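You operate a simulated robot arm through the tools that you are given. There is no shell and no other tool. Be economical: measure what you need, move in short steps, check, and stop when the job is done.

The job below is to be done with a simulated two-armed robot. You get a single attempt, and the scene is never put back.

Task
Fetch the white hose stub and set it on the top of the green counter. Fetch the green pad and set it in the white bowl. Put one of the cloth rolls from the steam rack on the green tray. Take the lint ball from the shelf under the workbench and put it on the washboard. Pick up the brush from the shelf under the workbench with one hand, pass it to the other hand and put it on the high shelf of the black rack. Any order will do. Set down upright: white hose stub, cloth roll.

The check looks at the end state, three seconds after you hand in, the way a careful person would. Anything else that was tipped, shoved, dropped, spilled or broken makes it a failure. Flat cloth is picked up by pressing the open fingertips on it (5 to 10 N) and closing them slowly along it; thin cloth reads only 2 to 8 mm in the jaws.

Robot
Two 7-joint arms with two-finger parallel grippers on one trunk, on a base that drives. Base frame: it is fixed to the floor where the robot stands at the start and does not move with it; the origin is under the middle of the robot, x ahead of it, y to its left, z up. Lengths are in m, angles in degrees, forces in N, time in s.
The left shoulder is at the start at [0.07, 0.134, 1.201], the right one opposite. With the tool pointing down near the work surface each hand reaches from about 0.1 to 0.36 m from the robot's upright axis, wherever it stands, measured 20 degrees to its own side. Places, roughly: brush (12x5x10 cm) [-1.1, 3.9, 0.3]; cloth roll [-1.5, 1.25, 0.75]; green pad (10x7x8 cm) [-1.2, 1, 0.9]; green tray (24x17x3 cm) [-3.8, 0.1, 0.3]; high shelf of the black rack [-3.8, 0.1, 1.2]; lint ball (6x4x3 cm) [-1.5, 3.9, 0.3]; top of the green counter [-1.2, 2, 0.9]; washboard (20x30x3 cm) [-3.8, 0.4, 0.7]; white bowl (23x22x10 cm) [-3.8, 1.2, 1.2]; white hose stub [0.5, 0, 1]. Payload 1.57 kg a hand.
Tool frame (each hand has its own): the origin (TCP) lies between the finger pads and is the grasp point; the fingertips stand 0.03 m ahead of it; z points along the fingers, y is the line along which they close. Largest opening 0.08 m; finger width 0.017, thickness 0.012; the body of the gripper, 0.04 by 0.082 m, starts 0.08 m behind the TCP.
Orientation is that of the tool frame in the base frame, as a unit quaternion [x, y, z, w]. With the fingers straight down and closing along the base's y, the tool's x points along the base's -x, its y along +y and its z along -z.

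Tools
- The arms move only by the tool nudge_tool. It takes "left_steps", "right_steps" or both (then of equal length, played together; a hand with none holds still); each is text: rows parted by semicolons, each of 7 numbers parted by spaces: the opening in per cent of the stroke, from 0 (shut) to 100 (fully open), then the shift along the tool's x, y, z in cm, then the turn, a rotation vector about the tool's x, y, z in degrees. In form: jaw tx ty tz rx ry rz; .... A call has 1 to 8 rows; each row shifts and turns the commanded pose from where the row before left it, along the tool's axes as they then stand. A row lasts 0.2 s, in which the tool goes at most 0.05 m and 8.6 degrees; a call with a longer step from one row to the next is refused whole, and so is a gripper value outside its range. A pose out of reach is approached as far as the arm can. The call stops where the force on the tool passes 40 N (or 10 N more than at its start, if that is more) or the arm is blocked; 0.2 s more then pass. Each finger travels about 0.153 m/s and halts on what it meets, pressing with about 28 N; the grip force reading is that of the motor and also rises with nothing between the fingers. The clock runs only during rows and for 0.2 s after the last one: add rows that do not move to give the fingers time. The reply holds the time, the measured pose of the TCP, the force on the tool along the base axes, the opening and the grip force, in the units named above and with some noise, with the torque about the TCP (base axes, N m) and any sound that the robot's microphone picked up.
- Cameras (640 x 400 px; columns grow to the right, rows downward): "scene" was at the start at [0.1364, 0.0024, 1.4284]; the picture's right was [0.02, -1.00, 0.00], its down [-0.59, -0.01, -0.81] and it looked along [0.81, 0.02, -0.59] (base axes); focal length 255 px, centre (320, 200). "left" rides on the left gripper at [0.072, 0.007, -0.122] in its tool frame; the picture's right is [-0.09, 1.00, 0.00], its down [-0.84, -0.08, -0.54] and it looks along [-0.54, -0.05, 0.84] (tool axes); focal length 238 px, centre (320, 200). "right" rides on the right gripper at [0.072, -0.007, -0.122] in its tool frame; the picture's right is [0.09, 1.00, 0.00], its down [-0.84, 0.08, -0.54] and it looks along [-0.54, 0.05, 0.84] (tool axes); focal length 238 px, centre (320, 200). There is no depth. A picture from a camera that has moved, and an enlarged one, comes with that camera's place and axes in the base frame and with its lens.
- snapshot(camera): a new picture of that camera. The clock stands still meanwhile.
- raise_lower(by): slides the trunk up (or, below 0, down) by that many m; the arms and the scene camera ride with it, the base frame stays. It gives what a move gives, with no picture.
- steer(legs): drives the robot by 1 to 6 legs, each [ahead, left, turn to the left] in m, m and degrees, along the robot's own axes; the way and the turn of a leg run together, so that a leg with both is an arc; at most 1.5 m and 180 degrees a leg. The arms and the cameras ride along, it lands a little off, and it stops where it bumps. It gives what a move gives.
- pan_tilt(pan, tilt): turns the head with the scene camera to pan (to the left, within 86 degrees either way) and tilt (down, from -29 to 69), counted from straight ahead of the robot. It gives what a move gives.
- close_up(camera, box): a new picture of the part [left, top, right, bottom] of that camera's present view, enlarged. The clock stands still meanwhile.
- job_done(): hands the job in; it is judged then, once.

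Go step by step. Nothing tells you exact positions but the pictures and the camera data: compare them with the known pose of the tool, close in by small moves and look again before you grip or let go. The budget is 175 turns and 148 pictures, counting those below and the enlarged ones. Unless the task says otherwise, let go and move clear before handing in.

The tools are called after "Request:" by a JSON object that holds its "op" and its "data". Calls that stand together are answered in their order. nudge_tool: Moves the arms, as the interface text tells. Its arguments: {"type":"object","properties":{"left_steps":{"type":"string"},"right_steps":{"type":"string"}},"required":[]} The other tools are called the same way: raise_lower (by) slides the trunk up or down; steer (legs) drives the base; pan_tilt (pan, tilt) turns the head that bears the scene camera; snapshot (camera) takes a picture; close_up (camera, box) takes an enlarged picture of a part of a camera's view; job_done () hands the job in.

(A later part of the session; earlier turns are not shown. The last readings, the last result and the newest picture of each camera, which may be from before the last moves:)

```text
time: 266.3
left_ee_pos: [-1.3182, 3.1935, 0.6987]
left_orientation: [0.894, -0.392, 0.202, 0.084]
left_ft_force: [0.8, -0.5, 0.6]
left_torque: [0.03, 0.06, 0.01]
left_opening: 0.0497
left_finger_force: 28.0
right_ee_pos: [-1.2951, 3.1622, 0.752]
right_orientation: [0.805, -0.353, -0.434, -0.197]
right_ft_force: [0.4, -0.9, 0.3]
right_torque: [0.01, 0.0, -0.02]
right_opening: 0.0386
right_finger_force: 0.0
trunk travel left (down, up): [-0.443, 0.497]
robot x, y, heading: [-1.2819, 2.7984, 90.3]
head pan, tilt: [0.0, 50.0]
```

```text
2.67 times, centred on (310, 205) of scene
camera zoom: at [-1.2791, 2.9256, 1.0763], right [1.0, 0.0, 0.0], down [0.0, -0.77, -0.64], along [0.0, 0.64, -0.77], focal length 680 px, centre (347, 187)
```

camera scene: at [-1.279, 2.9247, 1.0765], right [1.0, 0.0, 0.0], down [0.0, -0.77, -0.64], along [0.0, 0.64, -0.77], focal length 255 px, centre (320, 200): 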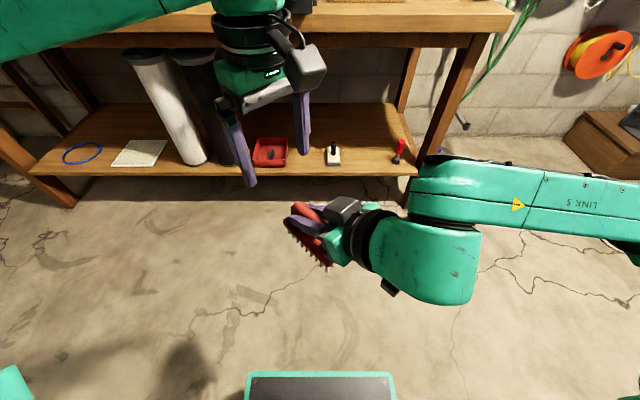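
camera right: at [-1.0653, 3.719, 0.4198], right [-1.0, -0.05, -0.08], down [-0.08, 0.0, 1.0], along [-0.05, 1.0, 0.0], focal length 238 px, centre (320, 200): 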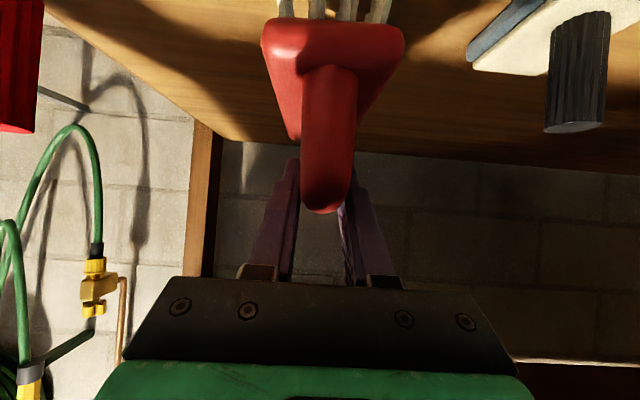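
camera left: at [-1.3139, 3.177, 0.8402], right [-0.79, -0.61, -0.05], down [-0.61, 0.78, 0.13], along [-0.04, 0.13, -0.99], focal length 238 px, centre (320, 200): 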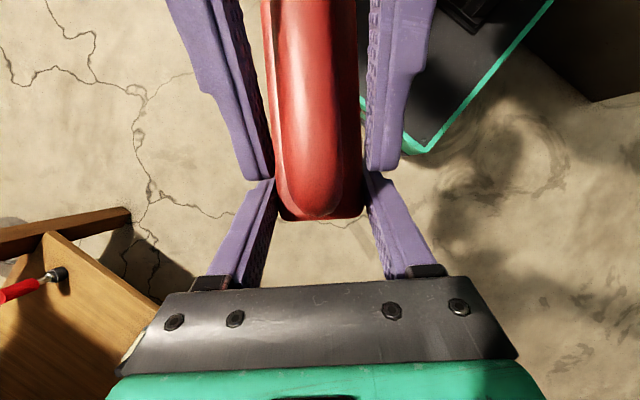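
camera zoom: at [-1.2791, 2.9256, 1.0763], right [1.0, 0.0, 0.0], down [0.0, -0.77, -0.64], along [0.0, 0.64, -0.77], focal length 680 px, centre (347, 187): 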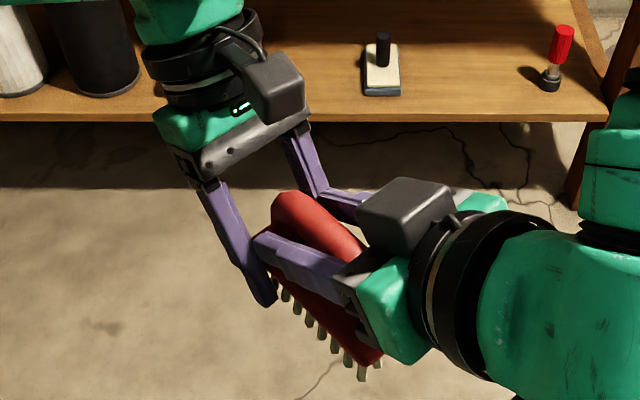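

The left hand alone holds the brush now. Withdrawing the right hand along its axis.

Request:
{"op": "nudge_tool", "data": {"right_steps": "60 0 0 -2 0 0 0;60 0 0 -3 0 0 0;60 0 0 -4 0 0 0;60 0 0 -4 0 0 0;60 0 -4 0 0 0 0;60 0 -4 0 0 0 0"}}

Request:
{"op": "close_up", "data": {"camera": "scene", "box": [180, 100, 420, 300]}}

Request:
{"op": "snapshot", "data": {"camera": "left"}}

```text
time: 267.7
left_ee_pos: [-1.3162, 3.1914, 0.698]
left_orientation: [0.893, -0.392, 0.202, 0.085]
left_ft_force: [4.2, 5.6, 3.6]
left_torque: [-0.02, 0.09, 0.16]
left_opening: 0.0412
left_finger_force: 28.0
right_ee_pos: [-1.234, 3.2175, 0.7518]
right_orientation: [0.806, -0.354, -0.432, -0.197]
right_ft_force: [-4.4, -5.4, -4.9]
right_torque: [-0.1, -0.21, 0.18]
right_opening: 0.0531
right_finger_force: 2.7
right hand out of reach, approached as far as the arm can: row 1, 2, 3, 4
trunk travel left (down, up): [-0.443, 0.497]
robot x, y, heading: [-1.2798, 2.8011, 90.2]
head pan, tilt: [0.0, 50.0]
```

```text
2.00 times, centred on (300, 200) of scene
camera zoom: at [-1.2785, 2.9258, 1.0763], right [1.0, 0.0, 0.0], down [0.0, -0.77, -0.64], along [0.0, 0.64, -0.77], focal length 510 px, centre (360, 200)
```

zoom: 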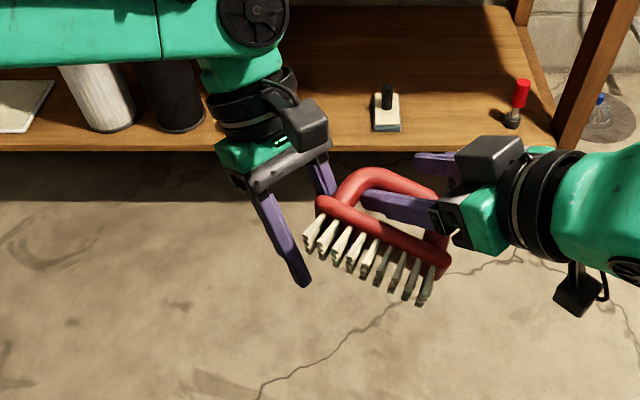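

```text
33 pictures are left
camera left: at [-1.3136, 3.177, 0.8406], right [-0.79, -0.61, -0.05], down [-0.61, 0.78, 0.13], along [-0.04, 0.13, -0.99], focal length 238 px, centre (320, 200)
```

left: 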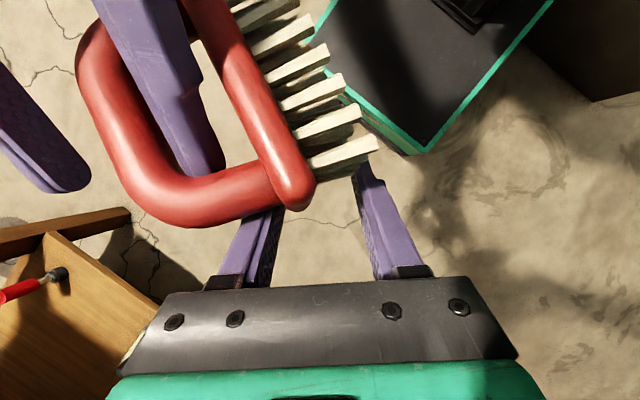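

The right hand couldn't retreat, and its sideways rows dragged the brush, rolling it in the left grip; one right finger is now through the handle loop. I'll centre the right fingers on the bar again, then slide the brush off by moving the left hand along the right fingers' axis.

Request:
{"op": "nudge_tool", "data": {"right_steps": "60 0 0.7 0 0 0 0;60 0 0.7 0 0 0 0;60 0 0 0 0 0 0"}}

Request:
{"op": "snapshot", "data": {"camera": "left"}}

```text
time: 268.5
left_ee_pos: [-1.3174, 3.1906, 0.6974]
left_orientation: [0.893, -0.393, 0.201, 0.086]
left_ft_force: [-0.7, -1.8, -2.9]
left_torque: [0.13, 0.09, -0.1]
left_opening: 0.0391
left_finger_force: 28.0
right_ee_pos: [-1.2453, 3.2068, 0.7539]
right_orientation: [0.805, -0.353, -0.434, -0.197]
right_ft_force: [1.2, 0.4, 1.0]
right_torque: [-0.06, 0.05, 0.04]
right_opening: 0.0469
right_finger_force: 0.1
trunk travel left (down, up): [-0.443, 0.497]
robot x, y, heading: [-1.2766, 2.7978, 90.3]
head pan, tilt: [0.0, 50.0]
```

```text
32 pictures are left
camera left: at [-1.3139, 3.1768, 0.84], right [-0.79, -0.61, -0.05], down [-0.61, 0.78, 0.13], along [-0.05, 0.13, -0.99], focal length 238 px, centre (320, 200)
```

left: 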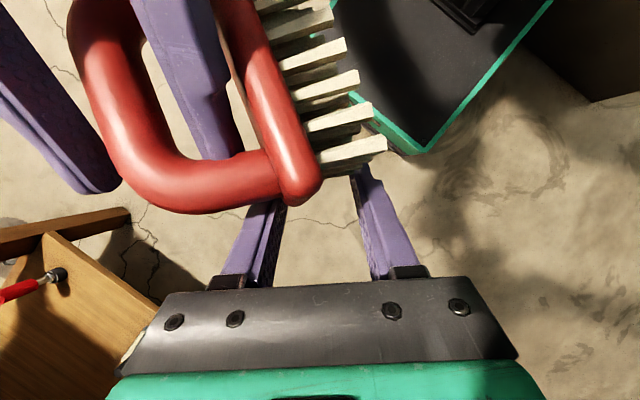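

Bar is between the right fingers with little force. Left hand grips plate and bristles firmly (39 mm). Sliding the brush off along the right finger axis.

Request:
{"op": "nudge_tool", "data": {"left_steps": "40 -1.2 0 0.15 0 0 0;40 -2.2 0 0.3 0 0 0;40 -2.2 0 0.3 0 0 0;40 -2.2 0 0.3 0 0 0;40 -2.2 0 0.3 0 0 0;40 0 0 0 0 0 0"}}

Request:
{"op": "close_up", "data": {"camera": "scene", "box": [180, 100, 420, 300]}}

```text
time: 269.9
left_ee_pos: [-1.3819, 3.2446, 0.6494]
left_orientation: [0.894, -0.392, 0.203, 0.083]
left_ft_force: [0.4, -0.2, -0.4]
left_torque: [-0.03, 0.01, -0.03]
left_opening: 0.032
left_finger_force: 0.0
left hand out of reach, approached as far as the arm can: row 4, 5
right_ee_pos: [-1.2467, 3.2065, 0.7525]
right_orientation: [0.805, -0.352, -0.434, -0.196]
right_ft_force: [-0.5, -1.0, 0.2]
right_torque: [0.0, 0.0, -0.01]
right_opening: 0.0478
right_finger_force: 0.0
trunk travel left (down, up): [-0.443, 0.497]
robot x, y, heading: [-1.278, 2.8001, 90.4]
head pan, tilt: [0.0, 50.0]
```

```text
2.00 times, centred on (300, 200) of scene
camera zoom: at [-1.2789, 2.9253, 1.0764], right [1.0, 0.0, 0.0], down [0.0, -0.77, -0.64], along [0.0, 0.64, -0.77], focal length 510 px, centre (360, 200)
```

zoom: 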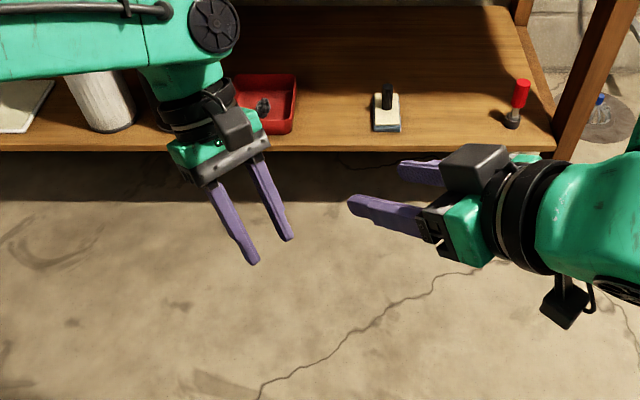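

The brush slipped out of the left hand during the pull. I'll look for it on the floor.

Request:
{"op": "pan_tilt", "data": {"pan": 10, "tilt": 69}}

Request:
{"op": "snapshot", "data": {"camera": "scene"}}

```text
time: 270.7
left_ee_pos: [-1.3816, 3.2446, 0.6499]
left_orientation: [0.893, -0.392, 0.203, 0.083]
left_ft_force: [0.6, 0.2, -0.9]
left_torque: [-0.01, -0.02, 0.02]
left_opening: 0.0317
left_finger_force: 0.2
right_ee_pos: [-1.2467, 3.2059, 0.7536]
right_orientation: [0.805, -0.353, -0.434, -0.197]
right_ft_force: [-0.2, 0.4, 0.0]
right_torque: [0.01, 0.0, 0.0]
right_opening: 0.0477
right_finger_force: 0.1
trunk travel left (down, up): [-0.443, 0.497]
robot x, y, heading: [-1.2806, 2.8028, 90.2]
head pan, tilt: [10.0, 68.8]
```

```text
30 pictures are left
camera scene: at [-1.2887, 2.9035, 1.0544], right [0.98, 0.18, 0.0], down [0.16, -0.92, -0.36], along [-0.06, 0.36, -0.93], focal length 255 px, centre (320, 200)
```

scene: 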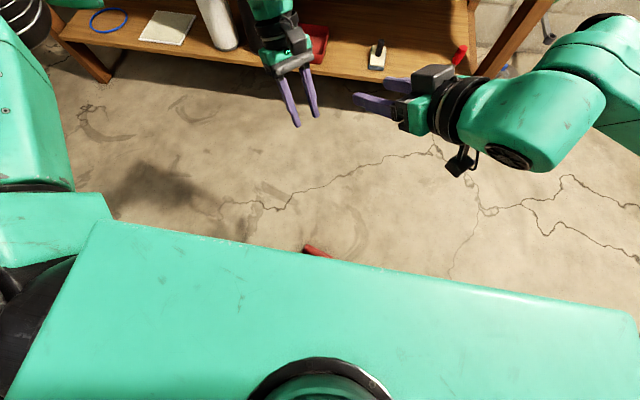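

The brush lies on the floor at about [-1.34, 3.08], close in front of the base. I'll slide the base to the right and forward, turn to face it, and straighten both hands.

Request:
{"op": "nudge_tool", "data": {"left_steps": "80 0 0 0 0 -8.3 0;80 0 0 0 0 -8.3 0;80 0 0 0 0 -8.3 0;80 0 0 0 0 0 8.5;80 0 0 0 0 0 8.5;80 0 0 0 0 0 8.5;80 0 0 0 0 0 8.5;80 0 0 0 0 0 8.5", "right_steps": "60 0 -3 0 0 0 0;60 0 -3 0 0 0 0;60 0 -3 0 0 0 0;60 0 0 0 7.1 0 4.6;60 0 0 0 7.1 0 4.6;60 0 0 0 7.1 0 4.6;60 0 0 0 7.1 0 4.6;60 0 0 0 7.1 0 4.6"}}

Request:
{"op": "steer", "data": {"legs": [[0, -0.68, 0], [0.22, 0, 0], [0, 0, 90]]}}

Request:
{"op": "pan_tilt", "data": {"pan": 0, "tilt": 60}}

Request:
{"op": "snapshot", "data": {"camera": "scene"}}

```text
time: 272.5
left_ee_pos: [-1.3837, 3.2432, 0.6474]
left_orientation: [0.708, -0.707, 0.005, -0.005]
left_ft_force: [0.5, 0.5, -0.8]
left_torque: [0.02, -0.01, 0.01]
left_opening: 0.0641
left_finger_force: 0.0
right_ee_pos: [-1.1939, 3.2542, 0.7533]
right_orientation: [0.621, -0.619, -0.337, -0.343]
right_ft_force: [-0.3, 0.5, 0.0]
right_torque: [-0.03, -0.01, 0.01]
right_opening: 0.048
right_finger_force: 0.0
right hand out of reach, approached as far as the arm can: row 3
trunk travel left (down, up): [-0.443, 0.497]
robot x, y, heading: [-1.2755, 2.7987, 90.2]
head pan, tilt: [10.0, 68.8]
```

```text
time: 281.4
left_ee_pos: [-1.0414, 2.915, 0.649]
left_orientation: [1.0, 0.004, 0.0, -0.005]
left_ft_force: [0.0, 0.6, -0.8]
left_torque: [-0.03, 0.0, -0.02]
left_opening: 0.064
left_finger_force: 0.0
right_ee_pos: [-1.0511, 3.1039, 0.7534]
right_orientation: [0.877, 0.004, -0.481, -0.003]
right_ft_force: [-0.9, 0.4, -1.2]
right_torque: [-0.01, 0.0, 0.02]
right_opening: 0.0478
right_finger_force: 0.1
trunk travel left (down, up): [-0.443, 0.497]
robot x, y, heading: [-0.5938, 3.0216, -179.7]
head pan, tilt: [10.0, 68.8]
```

```text
time: 282.1
left_ee_pos: [-1.0402, 2.9166, 0.6484]
left_orientation: [1.0, 0.004, 0.001, -0.006]
left_ft_force: [-1.2, -0.2, -0.1]
left_torque: [0.0, 0.06, 0.0]
left_opening: 0.0642
left_finger_force: 0.0
right_ee_pos: [-1.0525, 3.1033, 0.7531]
right_orientation: [0.877, 0.003, -0.48, -0.003]
right_ft_force: [0.3, -0.2, 0.3]
right_torque: [0.02, 0.01, 0.02]
right_opening: 0.0479
right_finger_force: 0.2
trunk travel left (down, up): [-0.443, 0.497]
robot x, y, heading: [-0.5946, 3.021, -179.7]
head pan, tilt: [0.0, 60.0]
```

```text
29 pictures are left
camera scene: at [-0.7133, 3.022, 1.0637], right [-0.01, 1.0, 0.0], down [0.87, 0.01, -0.5], along [-0.5, 0.0, -0.87], focal length 255 px, centre (320, 200)
```

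scene: 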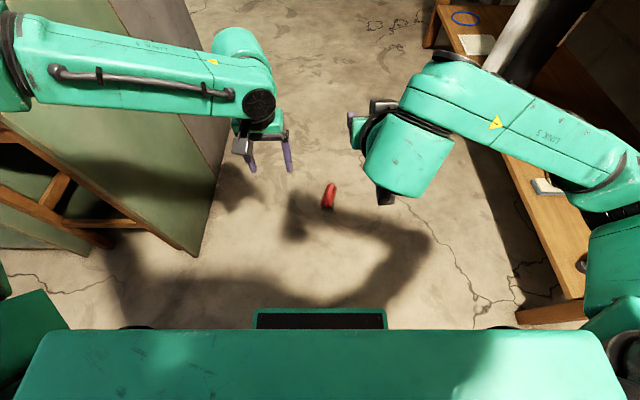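

Request:
{"op": "close_up", "data": {"camera": "scene", "box": [280, 160, 380, 230]}}

```text
5.71 times, centred on (330, 195) of scene
camera zoom: at [-0.7133, 3.022, 1.0637], right [-0.01, 1.0, 0.0], down [0.87, 0.01, -0.5], along [-0.5, 0.0, -0.87], focal length 1458 px, centre (263, 229)
```

zoom: 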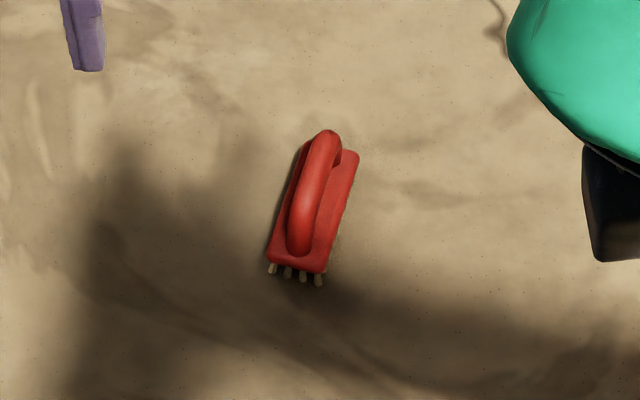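

The brush landed upright, centre about [-1.31, 3.06], handle pointing about 165°. I'll turn the robot 18° to the right so the handle lines up with the left hand, lower the trunk and pitch the left hand.

Request:
{"op": "steer", "data": {"legs": [[0, 0, -17]]}}

Request:
{"op": "raise_lower", "data": {"by": -0.36}}

Request:
{"op": "nudge_tool", "data": {"left_steps": "80 0 0 0 0 -8.5 0;80 0 0 0 0 -8.5 0;80 0 0 0 0 -8.5 0;80 0 0 0 0 -8.5 0;80 0 0 0 0 -6 0;80 0 0 0 0 0 0"}}

Request:
{"op": "snapshot", "data": {"camera": "left"}}

```text
time: 283.5
left_ee_pos: [-1.0521, 3.0499, 0.6489]
left_orientation: [0.99, -0.142, 0.001, -0.005]
left_ft_force: [0.3, 0.3, 0.2]
left_torque: [-0.01, 0.01, 0.0]
left_opening: 0.064
left_finger_force: 0.2
right_ee_pos: [-1.0103, 3.232, 0.7526]
right_orientation: [0.869, -0.124, -0.474, -0.074]
right_ft_force: [1.2, 0.5, -0.3]
right_torque: [0.04, -0.01, 0.01]
right_opening: 0.0481
right_finger_force: 0.0
trunk travel left (down, up): [-0.443, 0.497]
robot x, y, heading: [-0.5952, 3.02, 163.6]
head pan, tilt: [0.0, 60.0]
```

```text
time: 287.0
left_ee_pos: [-1.0525, 3.0496, 0.2885]
left_orientation: [0.99, -0.142, 0.001, -0.005]
left_ft_force: [-0.7, 0.4, -0.4]
left_torque: [-0.01, 0.0, -0.01]
left_opening: 0.0642
left_finger_force: 0.0
right_ee_pos: [-1.0084, 3.232, 0.393]
right_orientation: [0.869, -0.124, -0.474, -0.073]
right_ft_force: [0.0, 0.0, 0.7]
right_torque: [0.01, -0.01, 0.01]
right_opening: 0.0479
right_finger_force: 0.0
trunk travel left (down, up): [-0.083, 0.857]
robot x, y, heading: [-0.5937, 3.0219, 163.6]
head pan, tilt: [0.0, 60.0]
```

```text
time: 288.4
left_ee_pos: [-1.0518, 3.0495, 0.2888]
left_orientation: [0.93, -0.131, -0.338, -0.053]
left_ft_force: [0.2, -0.8, 0.9]
left_torque: [0.0, 0.0, 0.03]
left_opening: 0.0638
left_finger_force: 0.1
right_ee_pos: [-1.0089, 3.2327, 0.394]
right_orientation: [0.868, -0.124, -0.474, -0.073]
right_ft_force: [0.5, 0.4, -0.2]
right_torque: [-0.03, 0.01, 0.02]
right_opening: 0.0481
right_finger_force: 0.1
trunk travel left (down, up): [-0.083, 0.857]
robot x, y, heading: [-0.5965, 3.0247, 163.8]
head pan, tilt: [0.0, 60.0]
```

```text
27 pictures are left
camera left: at [-0.9258, 3.0046, 0.336], right [-0.35, -0.94, 0.05], down [-0.26, 0.15, 0.95], along [-0.9, 0.32, -0.3], focal length 238 px, centre (320, 200)
```

left: 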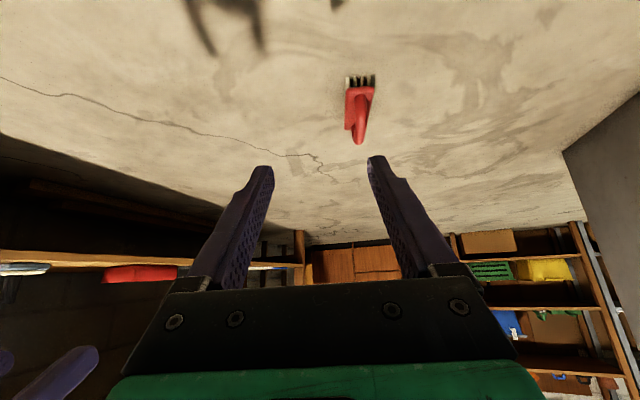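

Left hand is pitched 40°. Brush handle's bar: about [-1.312, 3.062, 0.10]. Driving 20 cm closer, then lowering over it.

Request:
{"op": "steer", "data": {"legs": [[0.2, 0, 0]]}}

Request:
{"op": "raise_lower", "data": {"by": -0.08}}

Request:
{"op": "nudge_tool", "data": {"left_steps": "80 0 2 0 0 0 0;80 0 2 0 0 0 0;80 0 2 0 0 0 0;80 0 0 0 0 0 0"}}

Request:
{"op": "snapshot", "data": {"camera": "left"}}

```text
time: 290.0
left_ee_pos: [-1.2439, 3.1035, 0.289]
left_orientation: [0.93, -0.131, -0.338, -0.053]
left_ft_force: [0.8, 1.0, 1.0]
left_torque: [0.01, -0.02, 0.02]
left_opening: 0.064
left_finger_force: 0.1
right_ee_pos: [-1.2008, 3.287, 0.3927]
right_orientation: [0.868, -0.124, -0.474, -0.073]
right_ft_force: [0.6, 0.3, 0.4]
right_torque: [0.01, -0.01, 0.04]
right_opening: 0.0483
right_finger_force: 0.0
trunk travel left (down, up): [-0.083, 0.857]
robot x, y, heading: [-0.7882, 3.0798, 163.6]
head pan, tilt: [0.0, 60.0]
```

```text
time: 291.2
left_ee_pos: [-1.2439, 3.1037, 0.2088]
left_orientation: [0.93, -0.132, -0.338, -0.053]
left_ft_force: [-0.6, 0.7, 0.3]
left_torque: [-0.05, 0.0, -0.01]
left_opening: 0.0643
left_finger_force: 0.1
right_ee_pos: [-1.2004, 3.2871, 0.3128]
right_orientation: [0.868, -0.124, -0.475, -0.073]
right_ft_force: [-0.3, -0.4, -0.6]
right_torque: [-0.02, -0.01, 0.01]
right_opening: 0.048
right_finger_force: 0.1
trunk travel left (down, up): [-0.003, 0.937]
robot x, y, heading: [-0.787, 3.0768, 163.8]
head pan, tilt: [0.0, 60.0]
```

```text
time: 292.2
left_ee_pos: [-1.261, 3.0459, 0.2068]
left_orientation: [0.93, -0.131, -0.338, -0.053]
left_ft_force: [0.3, 0.3, -0.2]
left_torque: [0.01, -0.01, -0.01]
left_opening: 0.064
left_finger_force: 0.1
right_ee_pos: [-1.2003, 3.2881, 0.314]
right_orientation: [0.868, -0.124, -0.475, -0.073]
right_ft_force: [-0.1, -0.2, 0.1]
right_torque: [0.0, 0.02, 0.02]
right_opening: 0.0482
right_finger_force: 0.1
trunk travel left (down, up): [-0.003, 0.937]
robot x, y, heading: [-0.7857, 3.0769, 163.9]
head pan, tilt: [0.0, 60.0]
```

```text
26 pictures are left
camera left: at [-1.1339, 3.0008, 0.2551], right [-0.35, -0.94, 0.05], down [-0.26, 0.15, 0.95], along [-0.9, 0.32, -0.3], focal length 238 px, centre (320, 200)
```

left: 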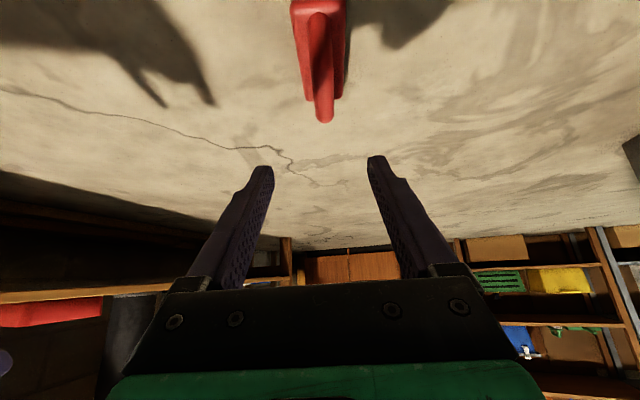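

Aligned with the handle. Going down around it.

Request:
{"op": "nudge_tool", "data": {"left_steps": "80 1.4 0.1 3.15 0 0 0;80 1.4 0.1 3.15 0 0 0;80 1.35 0.1 3.15 0 0 0;80 0 0 0 0 0 0"}}

Request:
{"op": "snapshot", "data": {"camera": "left"}}

```text
time: 293.2
left_ee_pos: [-1.288, 3.0506, 0.1074]
left_orientation: [0.931, -0.131, -0.338, -0.054]
left_ft_force: [-0.3, -0.4, 0.2]
left_torque: [-0.02, 0.02, 0.04]
left_opening: 0.0641
left_finger_force: 0.1
right_ee_pos: [-1.2017, 3.2879, 0.3124]
right_orientation: [0.868, -0.124, -0.475, -0.073]
right_ft_force: [0.3, -1.2, 0.3]
right_torque: [-0.02, -0.03, -0.03]
right_opening: 0.0483
right_finger_force: 0.1
trunk travel left (down, up): [-0.003, 0.937]
robot x, y, heading: [-0.7864, 3.0791, 163.5]
head pan, tilt: [0.0, 60.0]
```

```text
25 pictures are left
camera left: at [-1.1619, 3.0071, 0.1555], right [-0.35, -0.94, 0.05], down [-0.26, 0.15, 0.95], along [-0.9, 0.32, -0.3], focal length 238 px, centre (320, 200)
```

left: 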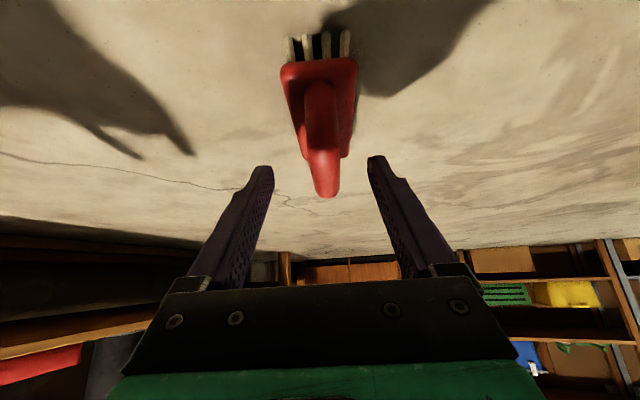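

The TCP is still near the handle's front leg; I'll move 3.3 cm further along, then close.

Request:
{"op": "nudge_tool", "data": {"left_steps": "80 -1.3 0.1 1.1 0 0 0;80 -1.25 0.1 1.05 0 0 0;80 0 0 0 0 0 0"}}

Request:
{"op": "snapshot", "data": {"camera": "left"}}

```text
time: 294.0
left_ee_pos: [-1.3209, 3.0588, 0.108]
left_orientation: [0.93, -0.132, -0.338, -0.054]
left_ft_force: [-0.2, 0.9, -0.5]
left_torque: [0.01, 0.0, 0.0]
left_opening: 0.0639
left_finger_force: 0.1
right_ee_pos: [-1.2004, 3.2868, 0.314]
right_orientation: [0.869, -0.123, -0.474, -0.073]
right_ft_force: [0.8, 0.4, 0.2]
right_torque: [0.01, 0.0, 0.02]
right_opening: 0.0483
right_finger_force: 0.1
trunk travel left (down, up): [-0.003, 0.937]
robot x, y, heading: [-0.7874, 3.0763, 163.5]
head pan, tilt: [0.0, 60.0]
```

```text
24 pictures are left
camera left: at [-1.194, 3.0145, 0.1561], right [-0.35, -0.94, 0.05], down [-0.26, 0.15, 0.95], along [-0.9, 0.32, -0.3], focal length 238 px, centre (320, 200)
```

left: 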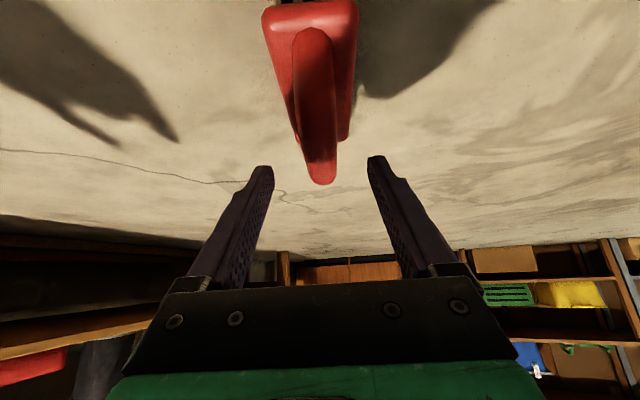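

The handle is between the fingers; I'll sink 1 cm deeper and back 1 cm for a fuller grip, then close.

Request:
{"op": "nudge_tool", "data": {"left_steps": "80 1.4 0 0.1 0 0 0;60 0 0 0 0 0 0;45 0 0 0 0 0 0;30 0 0 0 0 0 0;18 0 0 0 0 0 0;10 0 0 0 0 0 0;10 0 0 0 0 0 0"}}

Request:
{"op": "nudge_tool", "data": {"left_steps": "10 -0.64 0 -0.77 0 0 0;10 -1.3 0 -1.5 0 0 0;10 -1.9 0 -2.3 0 0 0;10 -1.9 0 -2.3 0 0 0;10 0 0 0 0 0 0"}}

Request:
{"op": "snapshot", "data": {"camera": "left"}}

```text
time: 295.6
left_ee_pos: [-1.3107, 3.0568, 0.0992]
left_orientation: [0.931, -0.131, -0.338, -0.053]
left_ft_force: [0.2, -0.1, -0.3]
left_torque: [0.08, 0.05, -0.04]
left_opening: 0.021
left_finger_force: 28.1
right_ee_pos: [-1.2009, 3.2885, 0.313]
right_orientation: [0.868, -0.123, -0.475, -0.073]
right_ft_force: [-0.4, 1.2, -0.5]
right_torque: [0.01, 0.0, 0.05]
right_opening: 0.0478
right_finger_force: 0.1
trunk travel left (down, up): [-0.003, 0.937]
robot x, y, heading: [-0.786, 3.0774, 163.9]
head pan, tilt: [0.0, 60.0]
```

```text
time: 296.8
left_ee_pos: [-1.3121, 3.0554, 0.1863]
left_orientation: [0.93, -0.13, -0.338, -0.053]
left_ft_force: [0.8, 0.0, -1.3]
left_torque: [-0.01, 0.01, -0.02]
left_opening: 0.021
left_finger_force: 27.7
right_ee_pos: [-1.2003, 3.2865, 0.3137]
right_orientation: [0.868, -0.124, -0.474, -0.073]
right_ft_force: [0.1, 0.1, 0.2]
right_torque: [0.0, 0.02, -0.02]
right_opening: 0.0479
right_finger_force: 0.1
trunk travel left (down, up): [-0.003, 0.937]
robot x, y, heading: [-0.7897, 3.077, 163.7]
head pan, tilt: [0.0, 60.0]
```

```text
23 pictures are left
camera left: at [-1.1862, 3.0116, 0.2346], right [-0.35, -0.94, 0.05], down [-0.26, 0.15, 0.95], along [-0.9, 0.32, -0.3], focal length 238 px, centre (320, 200)
```

left: 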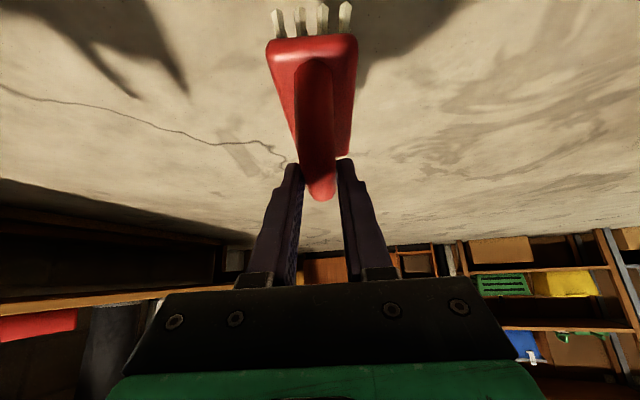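

Brush held by the left hand. I'll pull it up and in, flatten the right hand's pitch to about 25°, raise the trunk a bit, and drive to the lint ball (about [-1.515, 3.89, 0.285] in the red tray) at heading ≈ 110°.

Request:
{"op": "raise_lower", "data": {"by": 0.1}}

Request:
{"op": "nudge_tool", "data": {"left_steps": "10 -1.9 0 -2.3 0 0 0;10 -1.9 0 -2.3 0 0 0;10 -1.9 0 -2.3 0 0 0;10 -1.9 0 -2.3 0 0 0;10 2.6 0 -2.2 0 0 0;10 2.6 0 -2.2 0 0 0;10 2.6 0 -2.2 0 0 0;10 2.6 0 -2.2 0 0 0", "right_steps": "100 0 0 0 0 8 0;100 0 0 0 0 8 0;100 0 0 0 0 8 0;100 0 0 0 0 8 0;100 0 0 0 0 0 0;100 0 0 0 0 0 0;100 0 0 0 0 0 0;100 0 0 0 0 0 0"}}

Request:
{"op": "steer", "data": {"legs": [[0.62, 0.1, 0], [0, 0, -54]]}}

Request:
{"op": "pan_tilt", "data": {"pan": -15, "tilt": 40}}

Request:
{"op": "snapshot", "data": {"camera": "scene"}}

```text
time: 298.1
left_ee_pos: [-1.3134, 3.0562, 0.2863]
left_orientation: [0.931, -0.131, -0.338, -0.053]
left_ft_force: [-0.2, -0.8, -0.8]
left_torque: [0.0, -0.02, -0.02]
left_opening: 0.021
left_finger_force: 28.5
right_ee_pos: [-1.1998, 3.2876, 0.4131]
right_orientation: [0.869, -0.123, -0.474, -0.073]
right_ft_force: [0.3, -0.3, -0.5]
right_torque: [0.0, 0.0, -0.02]
right_opening: 0.0481
right_finger_force: 0.0
trunk travel left (down, up): [-0.103, 0.837]
robot x, y, heading: [-0.7857, 3.0788, 163.4]
head pan, tilt: [0.0, 60.0]
```

```text
time: 299.9
left_ee_pos: [-1.2896, 3.0465, 0.4051]
left_orientation: [0.931, -0.13, -0.338, -0.053]
left_ft_force: [-0.6, -0.2, -1.6]
left_torque: [0.0, -0.03, 0.0]
left_opening: 0.0209
left_finger_force: 28.4
left hand out of reach, approached as far as the arm can: row 5, 6, 7, 8
right_ee_pos: [-1.2008, 3.288, 0.4127]
right_orientation: [0.966, -0.138, -0.216, -0.036]
right_ft_force: [0.0, 0.7, -0.5]
right_torque: [0.0, -0.04, 0.02]
right_opening: 0.08
right_finger_force: 0.1
trunk travel left (down, up): [-0.103, 0.837]
robot x, y, heading: [-0.7835, 3.0778, 163.5]
head pan, tilt: [0.0, 60.0]
```

```text
time: 305.9
left_ee_pos: [-1.7199, 3.5506, 0.4054]
left_orientation: [0.764, -0.547, -0.275, -0.204]
left_ft_force: [0.3, 0.2, -0.4]
left_torque: [0.0, -0.01, -0.01]
left_opening: 0.0211
left_finger_force: 28.1
right_ee_pos: [-1.4708, 3.6156, 0.4135]
right_orientation: [0.792, -0.57, -0.176, -0.132]
right_ft_force: [-0.5, -0.1, -0.4]
right_torque: [-0.01, -0.03, -0.02]
right_opening: 0.08
right_finger_force: 0.0
trunk travel left (down, up): [-0.103, 0.837]
robot x, y, heading: [-1.4042, 3.1548, 108.3]
head pan, tilt: [0.0, 60.0]
```

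```text
time: 306.7
left_ee_pos: [-1.7194, 3.5503, 0.4059]
left_orientation: [0.765, -0.546, -0.275, -0.203]
left_ft_force: [-1.0, -0.3, -0.7]
left_torque: [0.0, 0.0, 0.02]
left_opening: 0.0209
left_finger_force: 27.8
right_ee_pos: [-1.4705, 3.6151, 0.4137]
right_orientation: [0.792, -0.57, -0.175, -0.132]
right_ft_force: [0.0, 0.0, -0.2]
right_torque: [0.01, 0.03, -0.03]
right_opening: 0.08
right_finger_force: 0.0
trunk travel left (down, up): [-0.103, 0.837]
robot x, y, heading: [-1.4052, 3.1546, 108.5]
head pan, tilt: [-15.0, 40.0]
```

```text
22 pictures are left
camera scene: at [-1.4293, 3.2887, 0.7504], right [1.0, 0.06, 0.0], down [0.04, -0.64, -0.77], along [-0.05, 0.76, -0.64], focal length 255 px, centre (320, 200)
```

scene: 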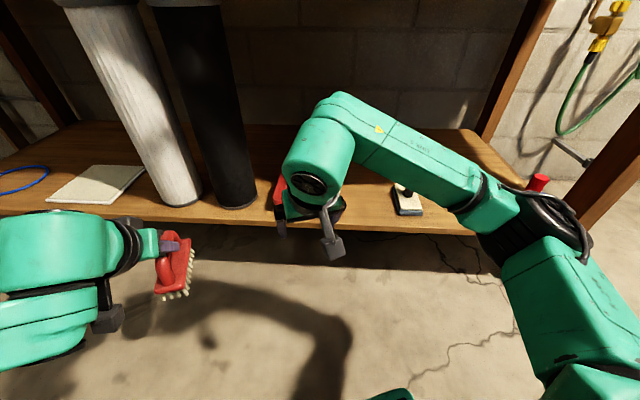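

The left hand must be drawn in further before I approach. I'll un-pitch it (brush tilts nose-up, still clear) and pull it back.

Request:
{"op": "nudge_tool", "data": {"left_steps": "10 0 0 0 0 8 0;10 0 0 0 0 8 0;10 0 0 0 0 8 0;10 0 0 0 0 8 0;10 0 0 0 0 8 0;10 4 0 -2 0 0 0;10 4 0 -2 0 0 0;10 4 0 -2 0 0 0"}}

Request:
{"op": "nudge_tool", "data": {"left_steps": "10 4 0 0 0 0 0;10 4 0 0 0 0 0;10 0 0 0 0 0 0"}}

Request:
{"op": "steer", "data": {"legs": [[0.2, -0.04, 0]]}}

Request:
{"op": "snapshot", "data": {"camera": "right"}}

Request:
{"op": "snapshot", "data": {"camera": "scene"}}

```text
time: 308.5
left_ee_pos: [-1.6772, 3.4358, 0.4638]
left_orientation: [0.811, -0.585, 0.004, -0.004]
left_ft_force: [-0.2, -1.0, -1.4]
left_torque: [0.05, 0.04, -0.03]
left_opening: 0.0208
left_finger_force: 28.3
right_ee_pos: [-1.4719, 3.6135, 0.4127]
right_orientation: [0.792, -0.57, -0.175, -0.132]
right_ft_force: [-0.7, -0.7, -0.5]
right_torque: [-0.02, -0.01, 0.01]
right_opening: 0.0799
right_finger_force: 0.0
trunk travel left (down, up): [-0.103, 0.837]
robot x, y, heading: [-1.4087, 3.1527, 108.4]
head pan, tilt: [-15.0, 40.0]
```

```text
time: 309.3
left_ee_pos: [-1.6527, 3.3593, 0.4659]
left_orientation: [0.811, -0.584, 0.005, -0.004]
left_ft_force: [0.0, 0.4, -1.1]
left_torque: [0.05, 0.0, -0.01]
left_opening: 0.0208
left_finger_force: 28.1
right_ee_pos: [-1.4708, 3.6154, 0.4128]
right_orientation: [0.792, -0.57, -0.176, -0.132]
right_ft_force: [-0.2, -0.6, 0.4]
right_torque: [0.03, -0.02, 0.0]
right_opening: 0.08
right_finger_force: 0.1
trunk travel left (down, up): [-0.103, 0.837]
robot x, y, heading: [-1.4066, 3.157, 108.6]
head pan, tilt: [-15.0, 40.0]
```

```text
time: 310.9
left_ee_pos: [-1.6791, 3.5633, 0.4659]
left_orientation: [0.811, -0.584, 0.003, -0.004]
left_ft_force: [0.8, 0.7, -1.2]
left_torque: [0.06, 0.02, 0.0]
left_opening: 0.021
left_finger_force: 27.7
right_ee_pos: [-1.4961, 3.8178, 0.414]
right_orientation: [0.791, -0.57, -0.175, -0.133]
right_ft_force: [-0.4, -0.5, 0.0]
right_torque: [0.0, -0.03, 0.01]
right_opening: 0.0799
right_finger_force: 0.0
trunk travel left (down, up): [-0.103, 0.837]
robot x, y, heading: [-1.4318, 3.36, 108.3]
head pan, tilt: [-15.0, 40.0]
```

```text
21 pictures are left
camera right: at [-1.4534, 3.7088, 0.4927], right [-0.92, -0.39, -0.05], down [-0.25, 0.47, 0.85], along [-0.31, 0.79, -0.53], focal length 238 px, centre (320, 200)
```

right: 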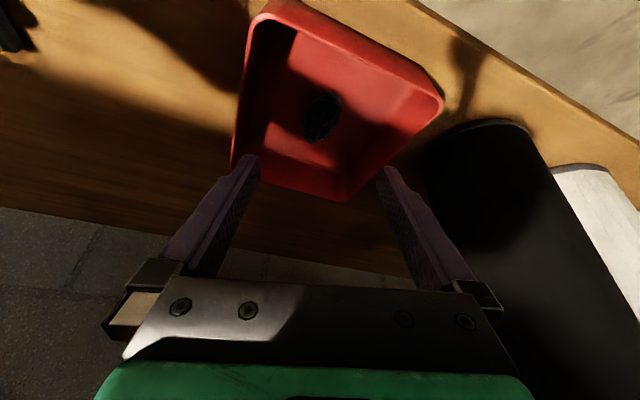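

```text
20 pictures are left
camera scene: at [-1.4544, 3.4921, 0.7505], right [1.0, 0.06, 0.0], down [0.04, -0.64, -0.77], along [-0.05, 0.76, -0.64], focal length 255 px, centre (320, 200)
```

scene: 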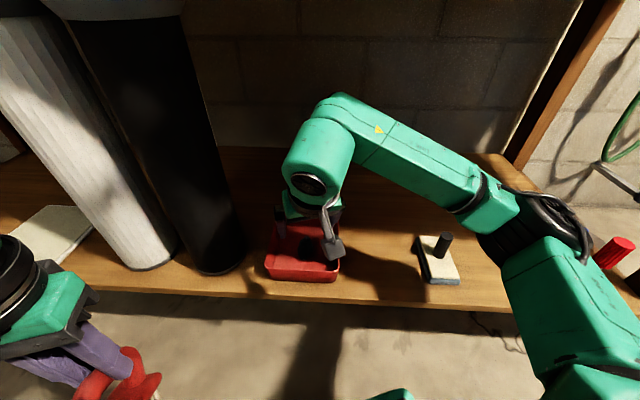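

The lint ball is at about [-1.513, 3.870, 0.28], 4 cm across the jaws. Lowering toward it, part-way.

Request:
{"op": "nudge_tool", "data": {"right_steps": "85 0.17 0 3.1 0 0 0;85 0.17 0 3.1 0 0 0;85 0.17 0 3.1 0 0 0;85 0 0 0 0 0 0"}}

Request:
{"op": "snapshot", "data": {"camera": "right"}}

```text
time: 311.9
left_ee_pos: [-1.6791, 3.5638, 0.4654]
left_orientation: [0.811, -0.585, 0.003, -0.005]
left_ft_force: [0.0, -0.2, -0.6]
left_torque: [0.06, 0.01, -0.01]
left_opening: 0.0208
left_finger_force: 27.6
right_ee_pos: [-1.5076, 3.8538, 0.3271]
right_orientation: [0.792, -0.57, -0.176, -0.133]
right_ft_force: [-0.3, 0.2, -0.3]
right_torque: [0.02, 0.02, -0.04]
right_opening: 0.0679
right_finger_force: 0.0
trunk travel left (down, up): [-0.103, 0.837]
robot x, y, heading: [-1.432, 3.3589, 108.4]
head pan, tilt: [-15.0, 40.0]
```

```text
19 pictures are left
camera right: at [-1.4647, 3.7434, 0.4068], right [-0.92, -0.39, -0.05], down [-0.25, 0.47, 0.85], along [-0.31, 0.79, -0.53], focal length 238 px, centre (320, 200)
```

right: 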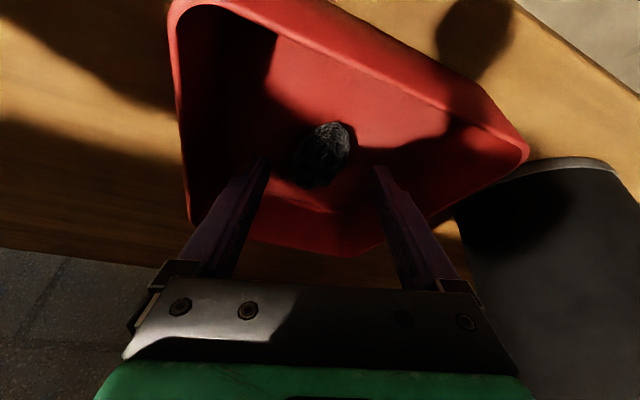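

On target. Lowering the last 3 cm and closing.

Request:
{"op": "nudge_tool", "data": {"right_steps": "85 0.23 0 1.6 0 0 0;85 0.23 0 1.5 0 0 0;70 0 0 0 0 0 0;55 0 0 0 0 0 0;40 0 0 0 0 0 0;25 0 0 0 0 0 0;15 0 0 0 0 0 0;15 0 0 0 0 0 0"}}

Request:
{"op": "nudge_tool", "data": {"right_steps": "15 -0.43 0 -0.9 0 0 0;15 -1.3 0 -2.7 0 0 0;15 -1.7 0 -3.6 0 0 0;15 -1.7 0 -3.6 0 0 0;15 0 0 0 0 0 0"}}

Request:
{"op": "snapshot", "data": {"camera": "right"}}

```text
time: 312.5
left_ee_pos: [-1.6797, 3.5631, 0.4656]
left_orientation: [0.811, -0.585, 0.003, -0.005]
left_ft_force: [0.4, 0.2, -1.8]
left_torque: [0.04, -0.01, 0.0]
left_opening: 0.0211
left_finger_force: 27.8
right_ee_pos: [-1.5126, 3.863, 0.3136]
right_orientation: [0.789, -0.57, -0.188, -0.134]
right_ft_force: [2.0, -3.3, 20.6]
right_torque: [0.04, -0.09, 0.0]
right_opening: 0.0667
right_finger_force: 0.1
trunk travel left (down, up): [-0.103, 0.837]
robot x, y, heading: [-1.432, 3.3581, 108.5]
head pan, tilt: [-15.0, 40.0]
stopped in row 2 (right hand): the force on the tool passed its limit (the readings are from after the stop); the commanded pose is now the measured one
```

```text
time: 313.7
left_ee_pos: [-1.6785, 3.5644, 0.4655]
left_orientation: [0.812, -0.584, 0.003, -0.005]
left_ft_force: [0.4, -0.8, -2.0]
left_torque: [0.05, 0.02, 0.02]
left_opening: 0.0208
left_finger_force: 27.9
right_ee_pos: [-1.5121, 3.8594, 0.4294]
right_orientation: [0.79, -0.57, -0.183, -0.133]
right_ft_force: [1.0, 0.2, -0.5]
right_torque: [0.02, -0.01, 0.02]
right_opening: 0.0298
right_finger_force: 28.1
trunk travel left (down, up): [-0.103, 0.837]
robot x, y, heading: [-1.4343, 3.3593, 108.4]
head pan, tilt: [-15.0, 40.0]
```

```text
18 pictures are left
camera right: at [-1.4688, 3.7496, 0.5078], right [-0.92, -0.39, -0.04], down [-0.24, 0.46, 0.85], along [-0.32, 0.79, -0.52], focal length 238 px, centre (320, 200)
```

right: 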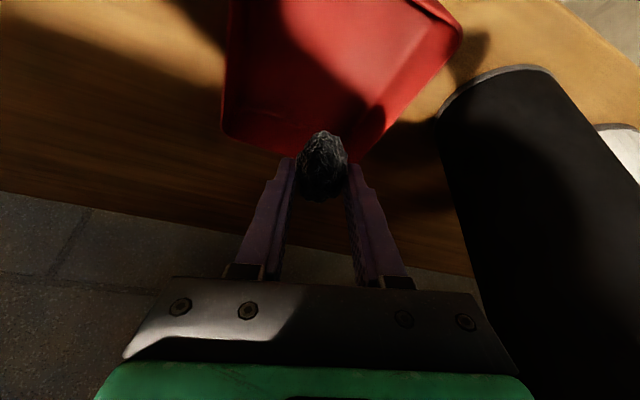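

The lint ball is held by the right hand and the brush by the left. I'll back off and drive around to the black rack.

Request:
{"op": "steer", "data": {"legs": [[-0.34, 0, 0], [0, 0, 71.5], [1.36, 0, 0], [0, 0, 90], [1.4, 0, 0], [1.25, 0, 0]]}}

```text
time: 341.8
left_ee_pos: [-2.4353, 0.1148, 0.4653]
left_orientation: [0.689, 0.724, -0.004, -0.004]
left_ft_force: [0.3, -0.7, -0.9]
left_torque: [-0.03, -0.02, -0.01]
left_opening: 0.0212
left_finger_force: 27.9
right_ee_pos: [-2.6765, -0.1263, 0.4286]
right_orientation: [0.672, 0.706, -0.156, 0.163]
right_ft_force: [0.8, 0.3, -0.2]
right_torque: [0.0, 0.0, -0.02]
right_opening: 0.0301
right_finger_force: 27.3
trunk travel left (down, up): [-0.103, 0.837]
robot x, y, heading: [-2.6185, 0.3774, -87.3]
head pan, tilt: [-15.0, 40.0]
```

Request:
{"op": "steer", "data": {"legs": [[0, 0, -92.5]]}}

Request:
{"op": "raise_lower", "data": {"by": 0.4}}

Request:
{"op": "pan_tilt", "data": {"pan": 0, "tilt": 20}}

Request:
{"op": "snapshot", "data": {"camera": "scene"}}

```text
time: 346.1
left_ee_pos: [-2.8888, 0.2052, 0.4652]
left_orientation: [1.0, 0.008, -0.001, -0.006]
left_ft_force: [-0.4, 0.1, -1.0]
left_torque: [-0.01, 0.05, -0.01]
left_opening: 0.0209
left_finger_force: 27.4
right_ee_pos: [-3.1204, 0.4534, 0.4298]
right_orientation: [0.974, 0.008, -0.226, 0.001]
right_ft_force: [0.3, 0.1, -0.4]
right_torque: [0.01, 0.0, -0.01]
right_opening: 0.0298
right_finger_force: 28.0
trunk travel left (down, up): [-0.103, 0.837]
robot x, y, heading: [-2.6159, 0.3795, -179.2]
head pan, tilt: [-15.0, 40.0]
```

```text
time: 350.0
left_ee_pos: [-2.8879, 0.2044, 0.8654]
left_orientation: [1.0, 0.008, 0.001, -0.005]
left_ft_force: [0.0, 0.3, -1.3]
left_torque: [-0.03, 0.0, -0.01]
left_opening: 0.0213
left_finger_force: 27.8
right_ee_pos: [-3.1204, 0.4531, 0.8286]
right_orientation: [0.974, 0.008, -0.226, 0.001]
right_ft_force: [1.2, -0.1, -0.8]
right_torque: [-0.01, -0.04, -0.02]
right_opening: 0.03
right_finger_force: 27.9
trunk travel left (down, up): [-0.503, 0.437]
robot x, y, heading: [-2.6189, 0.3807, -179.3]
head pan, tilt: [-15.0, 40.0]
```

```text
time: 350.8
left_ee_pos: [-2.8886, 0.2056, 0.8657]
left_orientation: [1.0, 0.008, 0.0, -0.005]
left_ft_force: [0.2, -0.2, -0.7]
left_torque: [0.0, 0.03, 0.03]
left_opening: 0.0211
left_finger_force: 27.9
right_ee_pos: [-3.1207, 0.4524, 0.8289]
right_orientation: [0.974, 0.007, -0.226, 0.002]
right_ft_force: [-0.9, -0.1, -1.0]
right_torque: [0.01, -0.01, 0.02]
right_opening: 0.0299
right_finger_force: 27.9
trunk travel left (down, up): [-0.503, 0.437]
robot x, y, heading: [-2.6212, 0.3777, -179.1]
head pan, tilt: [0.0, 20.0]
```

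```text
17 pictures are left
camera scene: at [-2.7629, 0.3772, 1.1818], right [-0.01, 1.0, 0.0], down [0.34, 0.0, -0.94], along [-0.94, -0.01, -0.34], focal length 255 px, centre (320, 200)
```

scene: 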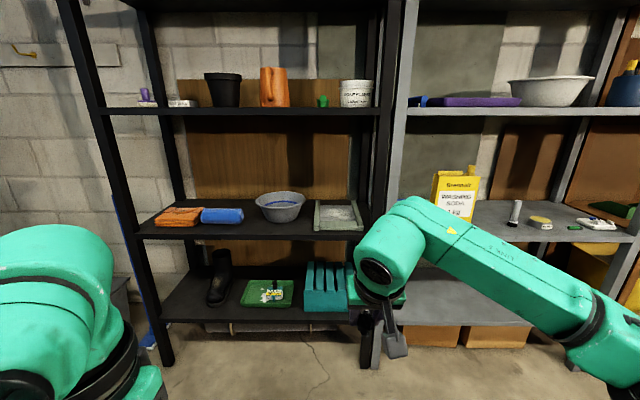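

Washboard is on the middle shelf, centre about [-3.85, 0.445], front x ≈ -3.72; the right rack post is near y ≈ 0.6, so I'll come in at heading ≈ 155° to keep the forearm clear. First drawing the left hand in, then repositioning.

Request:
{"op": "nudge_tool", "data": {"left_steps": "10 3 0 0 0 0 0;10 3 0 0 0 0 0;10 3 0 0 0 0 0;10 2 0 0 0 0 0;10 0 0 0 0 0 0"}}

Request:
{"op": "steer", "data": {"legs": [[0, 0, -26], [0, 0.5, 0], [0.4, 0, 0]]}}

Request:
{"op": "snapshot", "data": {"camera": "right"}}

Request:
{"op": "snapshot", "data": {"camera": "scene"}}

```text
time: 352.0
left_ee_pos: [-2.8223, 0.2161, 0.916]
left_orientation: [1.0, 0.008, 0.001, -0.005]
left_ft_force: [-0.4, -0.4, -1.2]
left_torque: [-0.02, 0.04, 0.02]
left_opening: 0.0212
left_finger_force: 27.9
left hand out of reach, approached as far as the arm can: row 1, 2, 3, 4
right_ee_pos: [-3.1198, 0.4537, 0.8294]
right_orientation: [0.974, 0.007, -0.226, 0.001]
right_ft_force: [-0.6, -0.5, -0.6]
right_torque: [-0.01, 0.03, -0.01]
right_opening: 0.0298
right_finger_force: 28.4
trunk travel left (down, up): [-0.503, 0.437]
robot x, y, heading: [-2.6195, 0.3767, -179.2]
head pan, tilt: [0.0, 20.0]
```

```text
time: 358.3
left_ee_pos: [-3.4434, 0.029, 0.9156]
left_orientation: [0.977, -0.214, 0.002, -0.005]
left_ft_force: [-0.3, -0.2, -1.9]
left_torque: [0.05, 0.02, 0.02]
left_opening: 0.0209
left_finger_force: 28.2
right_ee_pos: [-3.6102, 0.3722, 0.8299]
right_orientation: [0.952, -0.208, -0.219, -0.049]
right_ft_force: [0.1, -1.3, -0.4]
right_torque: [0.01, 0.0, 0.01]
right_opening: 0.0298
right_finger_force: 27.7
trunk travel left (down, up): [-0.503, 0.437]
robot x, y, heading: [-3.1876, 0.0875, 155.2]
head pan, tilt: [0.0, 20.0]
```

```text
16 pictures are left
camera right: at [-3.4996, 0.3282, 0.9072], right [-0.34, -0.94, -0.04], down [-0.5, 0.14, 0.85], along [-0.8, 0.31, -0.52], focal length 238 px, centre (320, 200)
```

right: 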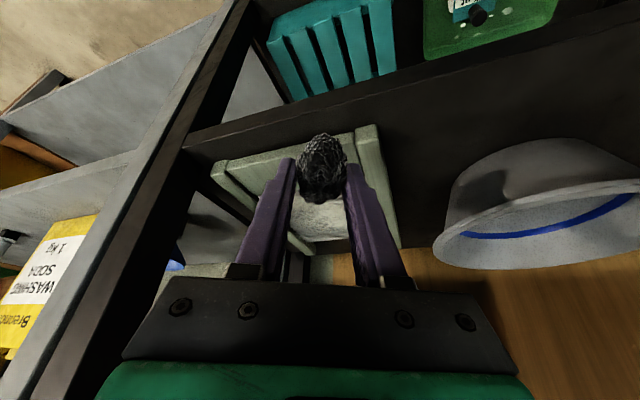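

```text
15 pictures are left
camera scene: at [-3.3206, 0.1487, 1.1819], right [0.42, 0.91, 0.0], down [0.31, -0.14, -0.94], along [-0.85, 0.39, -0.34], focal length 255 px, centre (320, 200)
```

scene: 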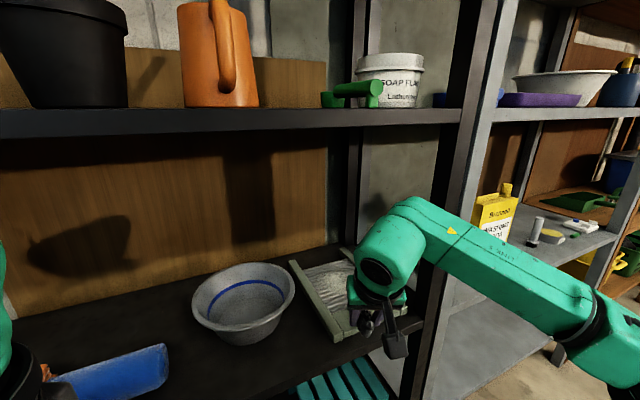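

The washboard spans x -3.66…-3.98, y 0.337…0.525. I'll aim the ball at about [-3.745, 0.43]: drive 9 cm, then arm forward and down.

Request:
{"op": "steer", "data": {"legs": [[0.09, 0, 0]]}}

Request:
{"op": "nudge_tool", "data": {"right_steps": "15 -2 0 1 0 0 0;15 -2 0 1 0 0 0;15 0.65 0 1.35 0 0 0;15 0.65 0 1.35 0 0 0;15 0.65 0 1.35 0 0 0;15 0 0 0 0 0 0"}}

Request:
{"op": "snapshot", "data": {"camera": "right"}}

```text
time: 359.4
left_ee_pos: [-3.5254, 0.0663, 0.9158]
left_orientation: [0.977, -0.213, 0.003, -0.005]
left_ft_force: [-0.8, 0.1, -1.2]
left_torque: [0.02, 0.03, 0.0]
left_opening: 0.021
left_finger_force: 27.9
right_ee_pos: [-3.6909, 0.4093, 0.829]
right_orientation: [0.952, -0.21, -0.219, -0.049]
right_ft_force: [0.0, 0.3, -0.9]
right_torque: [0.0, 0.0, -0.02]
right_opening: 0.0301
right_finger_force: 27.9
trunk travel left (down, up): [-0.503, 0.437]
robot x, y, heading: [-3.2733, 0.1262, 155.3]
head pan, tilt: [0.0, 20.0]
```

```text
time: 360.8
left_ee_pos: [-3.5243, 0.0663, 0.916]
left_orientation: [0.977, -0.214, 0.003, -0.005]
left_ft_force: [-0.6, -0.4, -1.5]
left_torque: [0.02, 0.05, 0.01]
left_opening: 0.0209
left_finger_force: 28.0
right_ee_pos: [-3.732, 0.4281, 0.7847]
right_orientation: [0.952, -0.209, -0.221, -0.049]
right_ft_force: [0.1, 1.1, 0.2]
right_torque: [0.01, -0.01, 0.01]
right_opening: 0.0301
right_finger_force: 27.8
trunk travel left (down, up): [-0.503, 0.437]
robot x, y, heading: [-3.2715, 0.1244, 155.4]
head pan, tilt: [0.0, 20.0]
```

```text
14 pictures are left
camera right: at [-3.6216, 0.3839, 0.8622], right [-0.34, -0.94, -0.04], down [-0.5, 0.14, 0.85], along [-0.8, 0.31, -0.52], focal length 238 px, centre (320, 200)
```

right: 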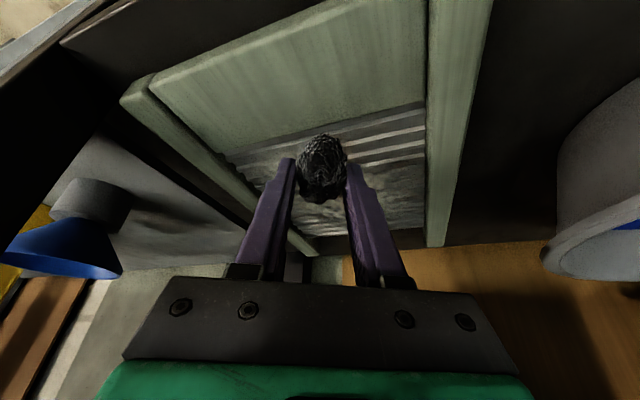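

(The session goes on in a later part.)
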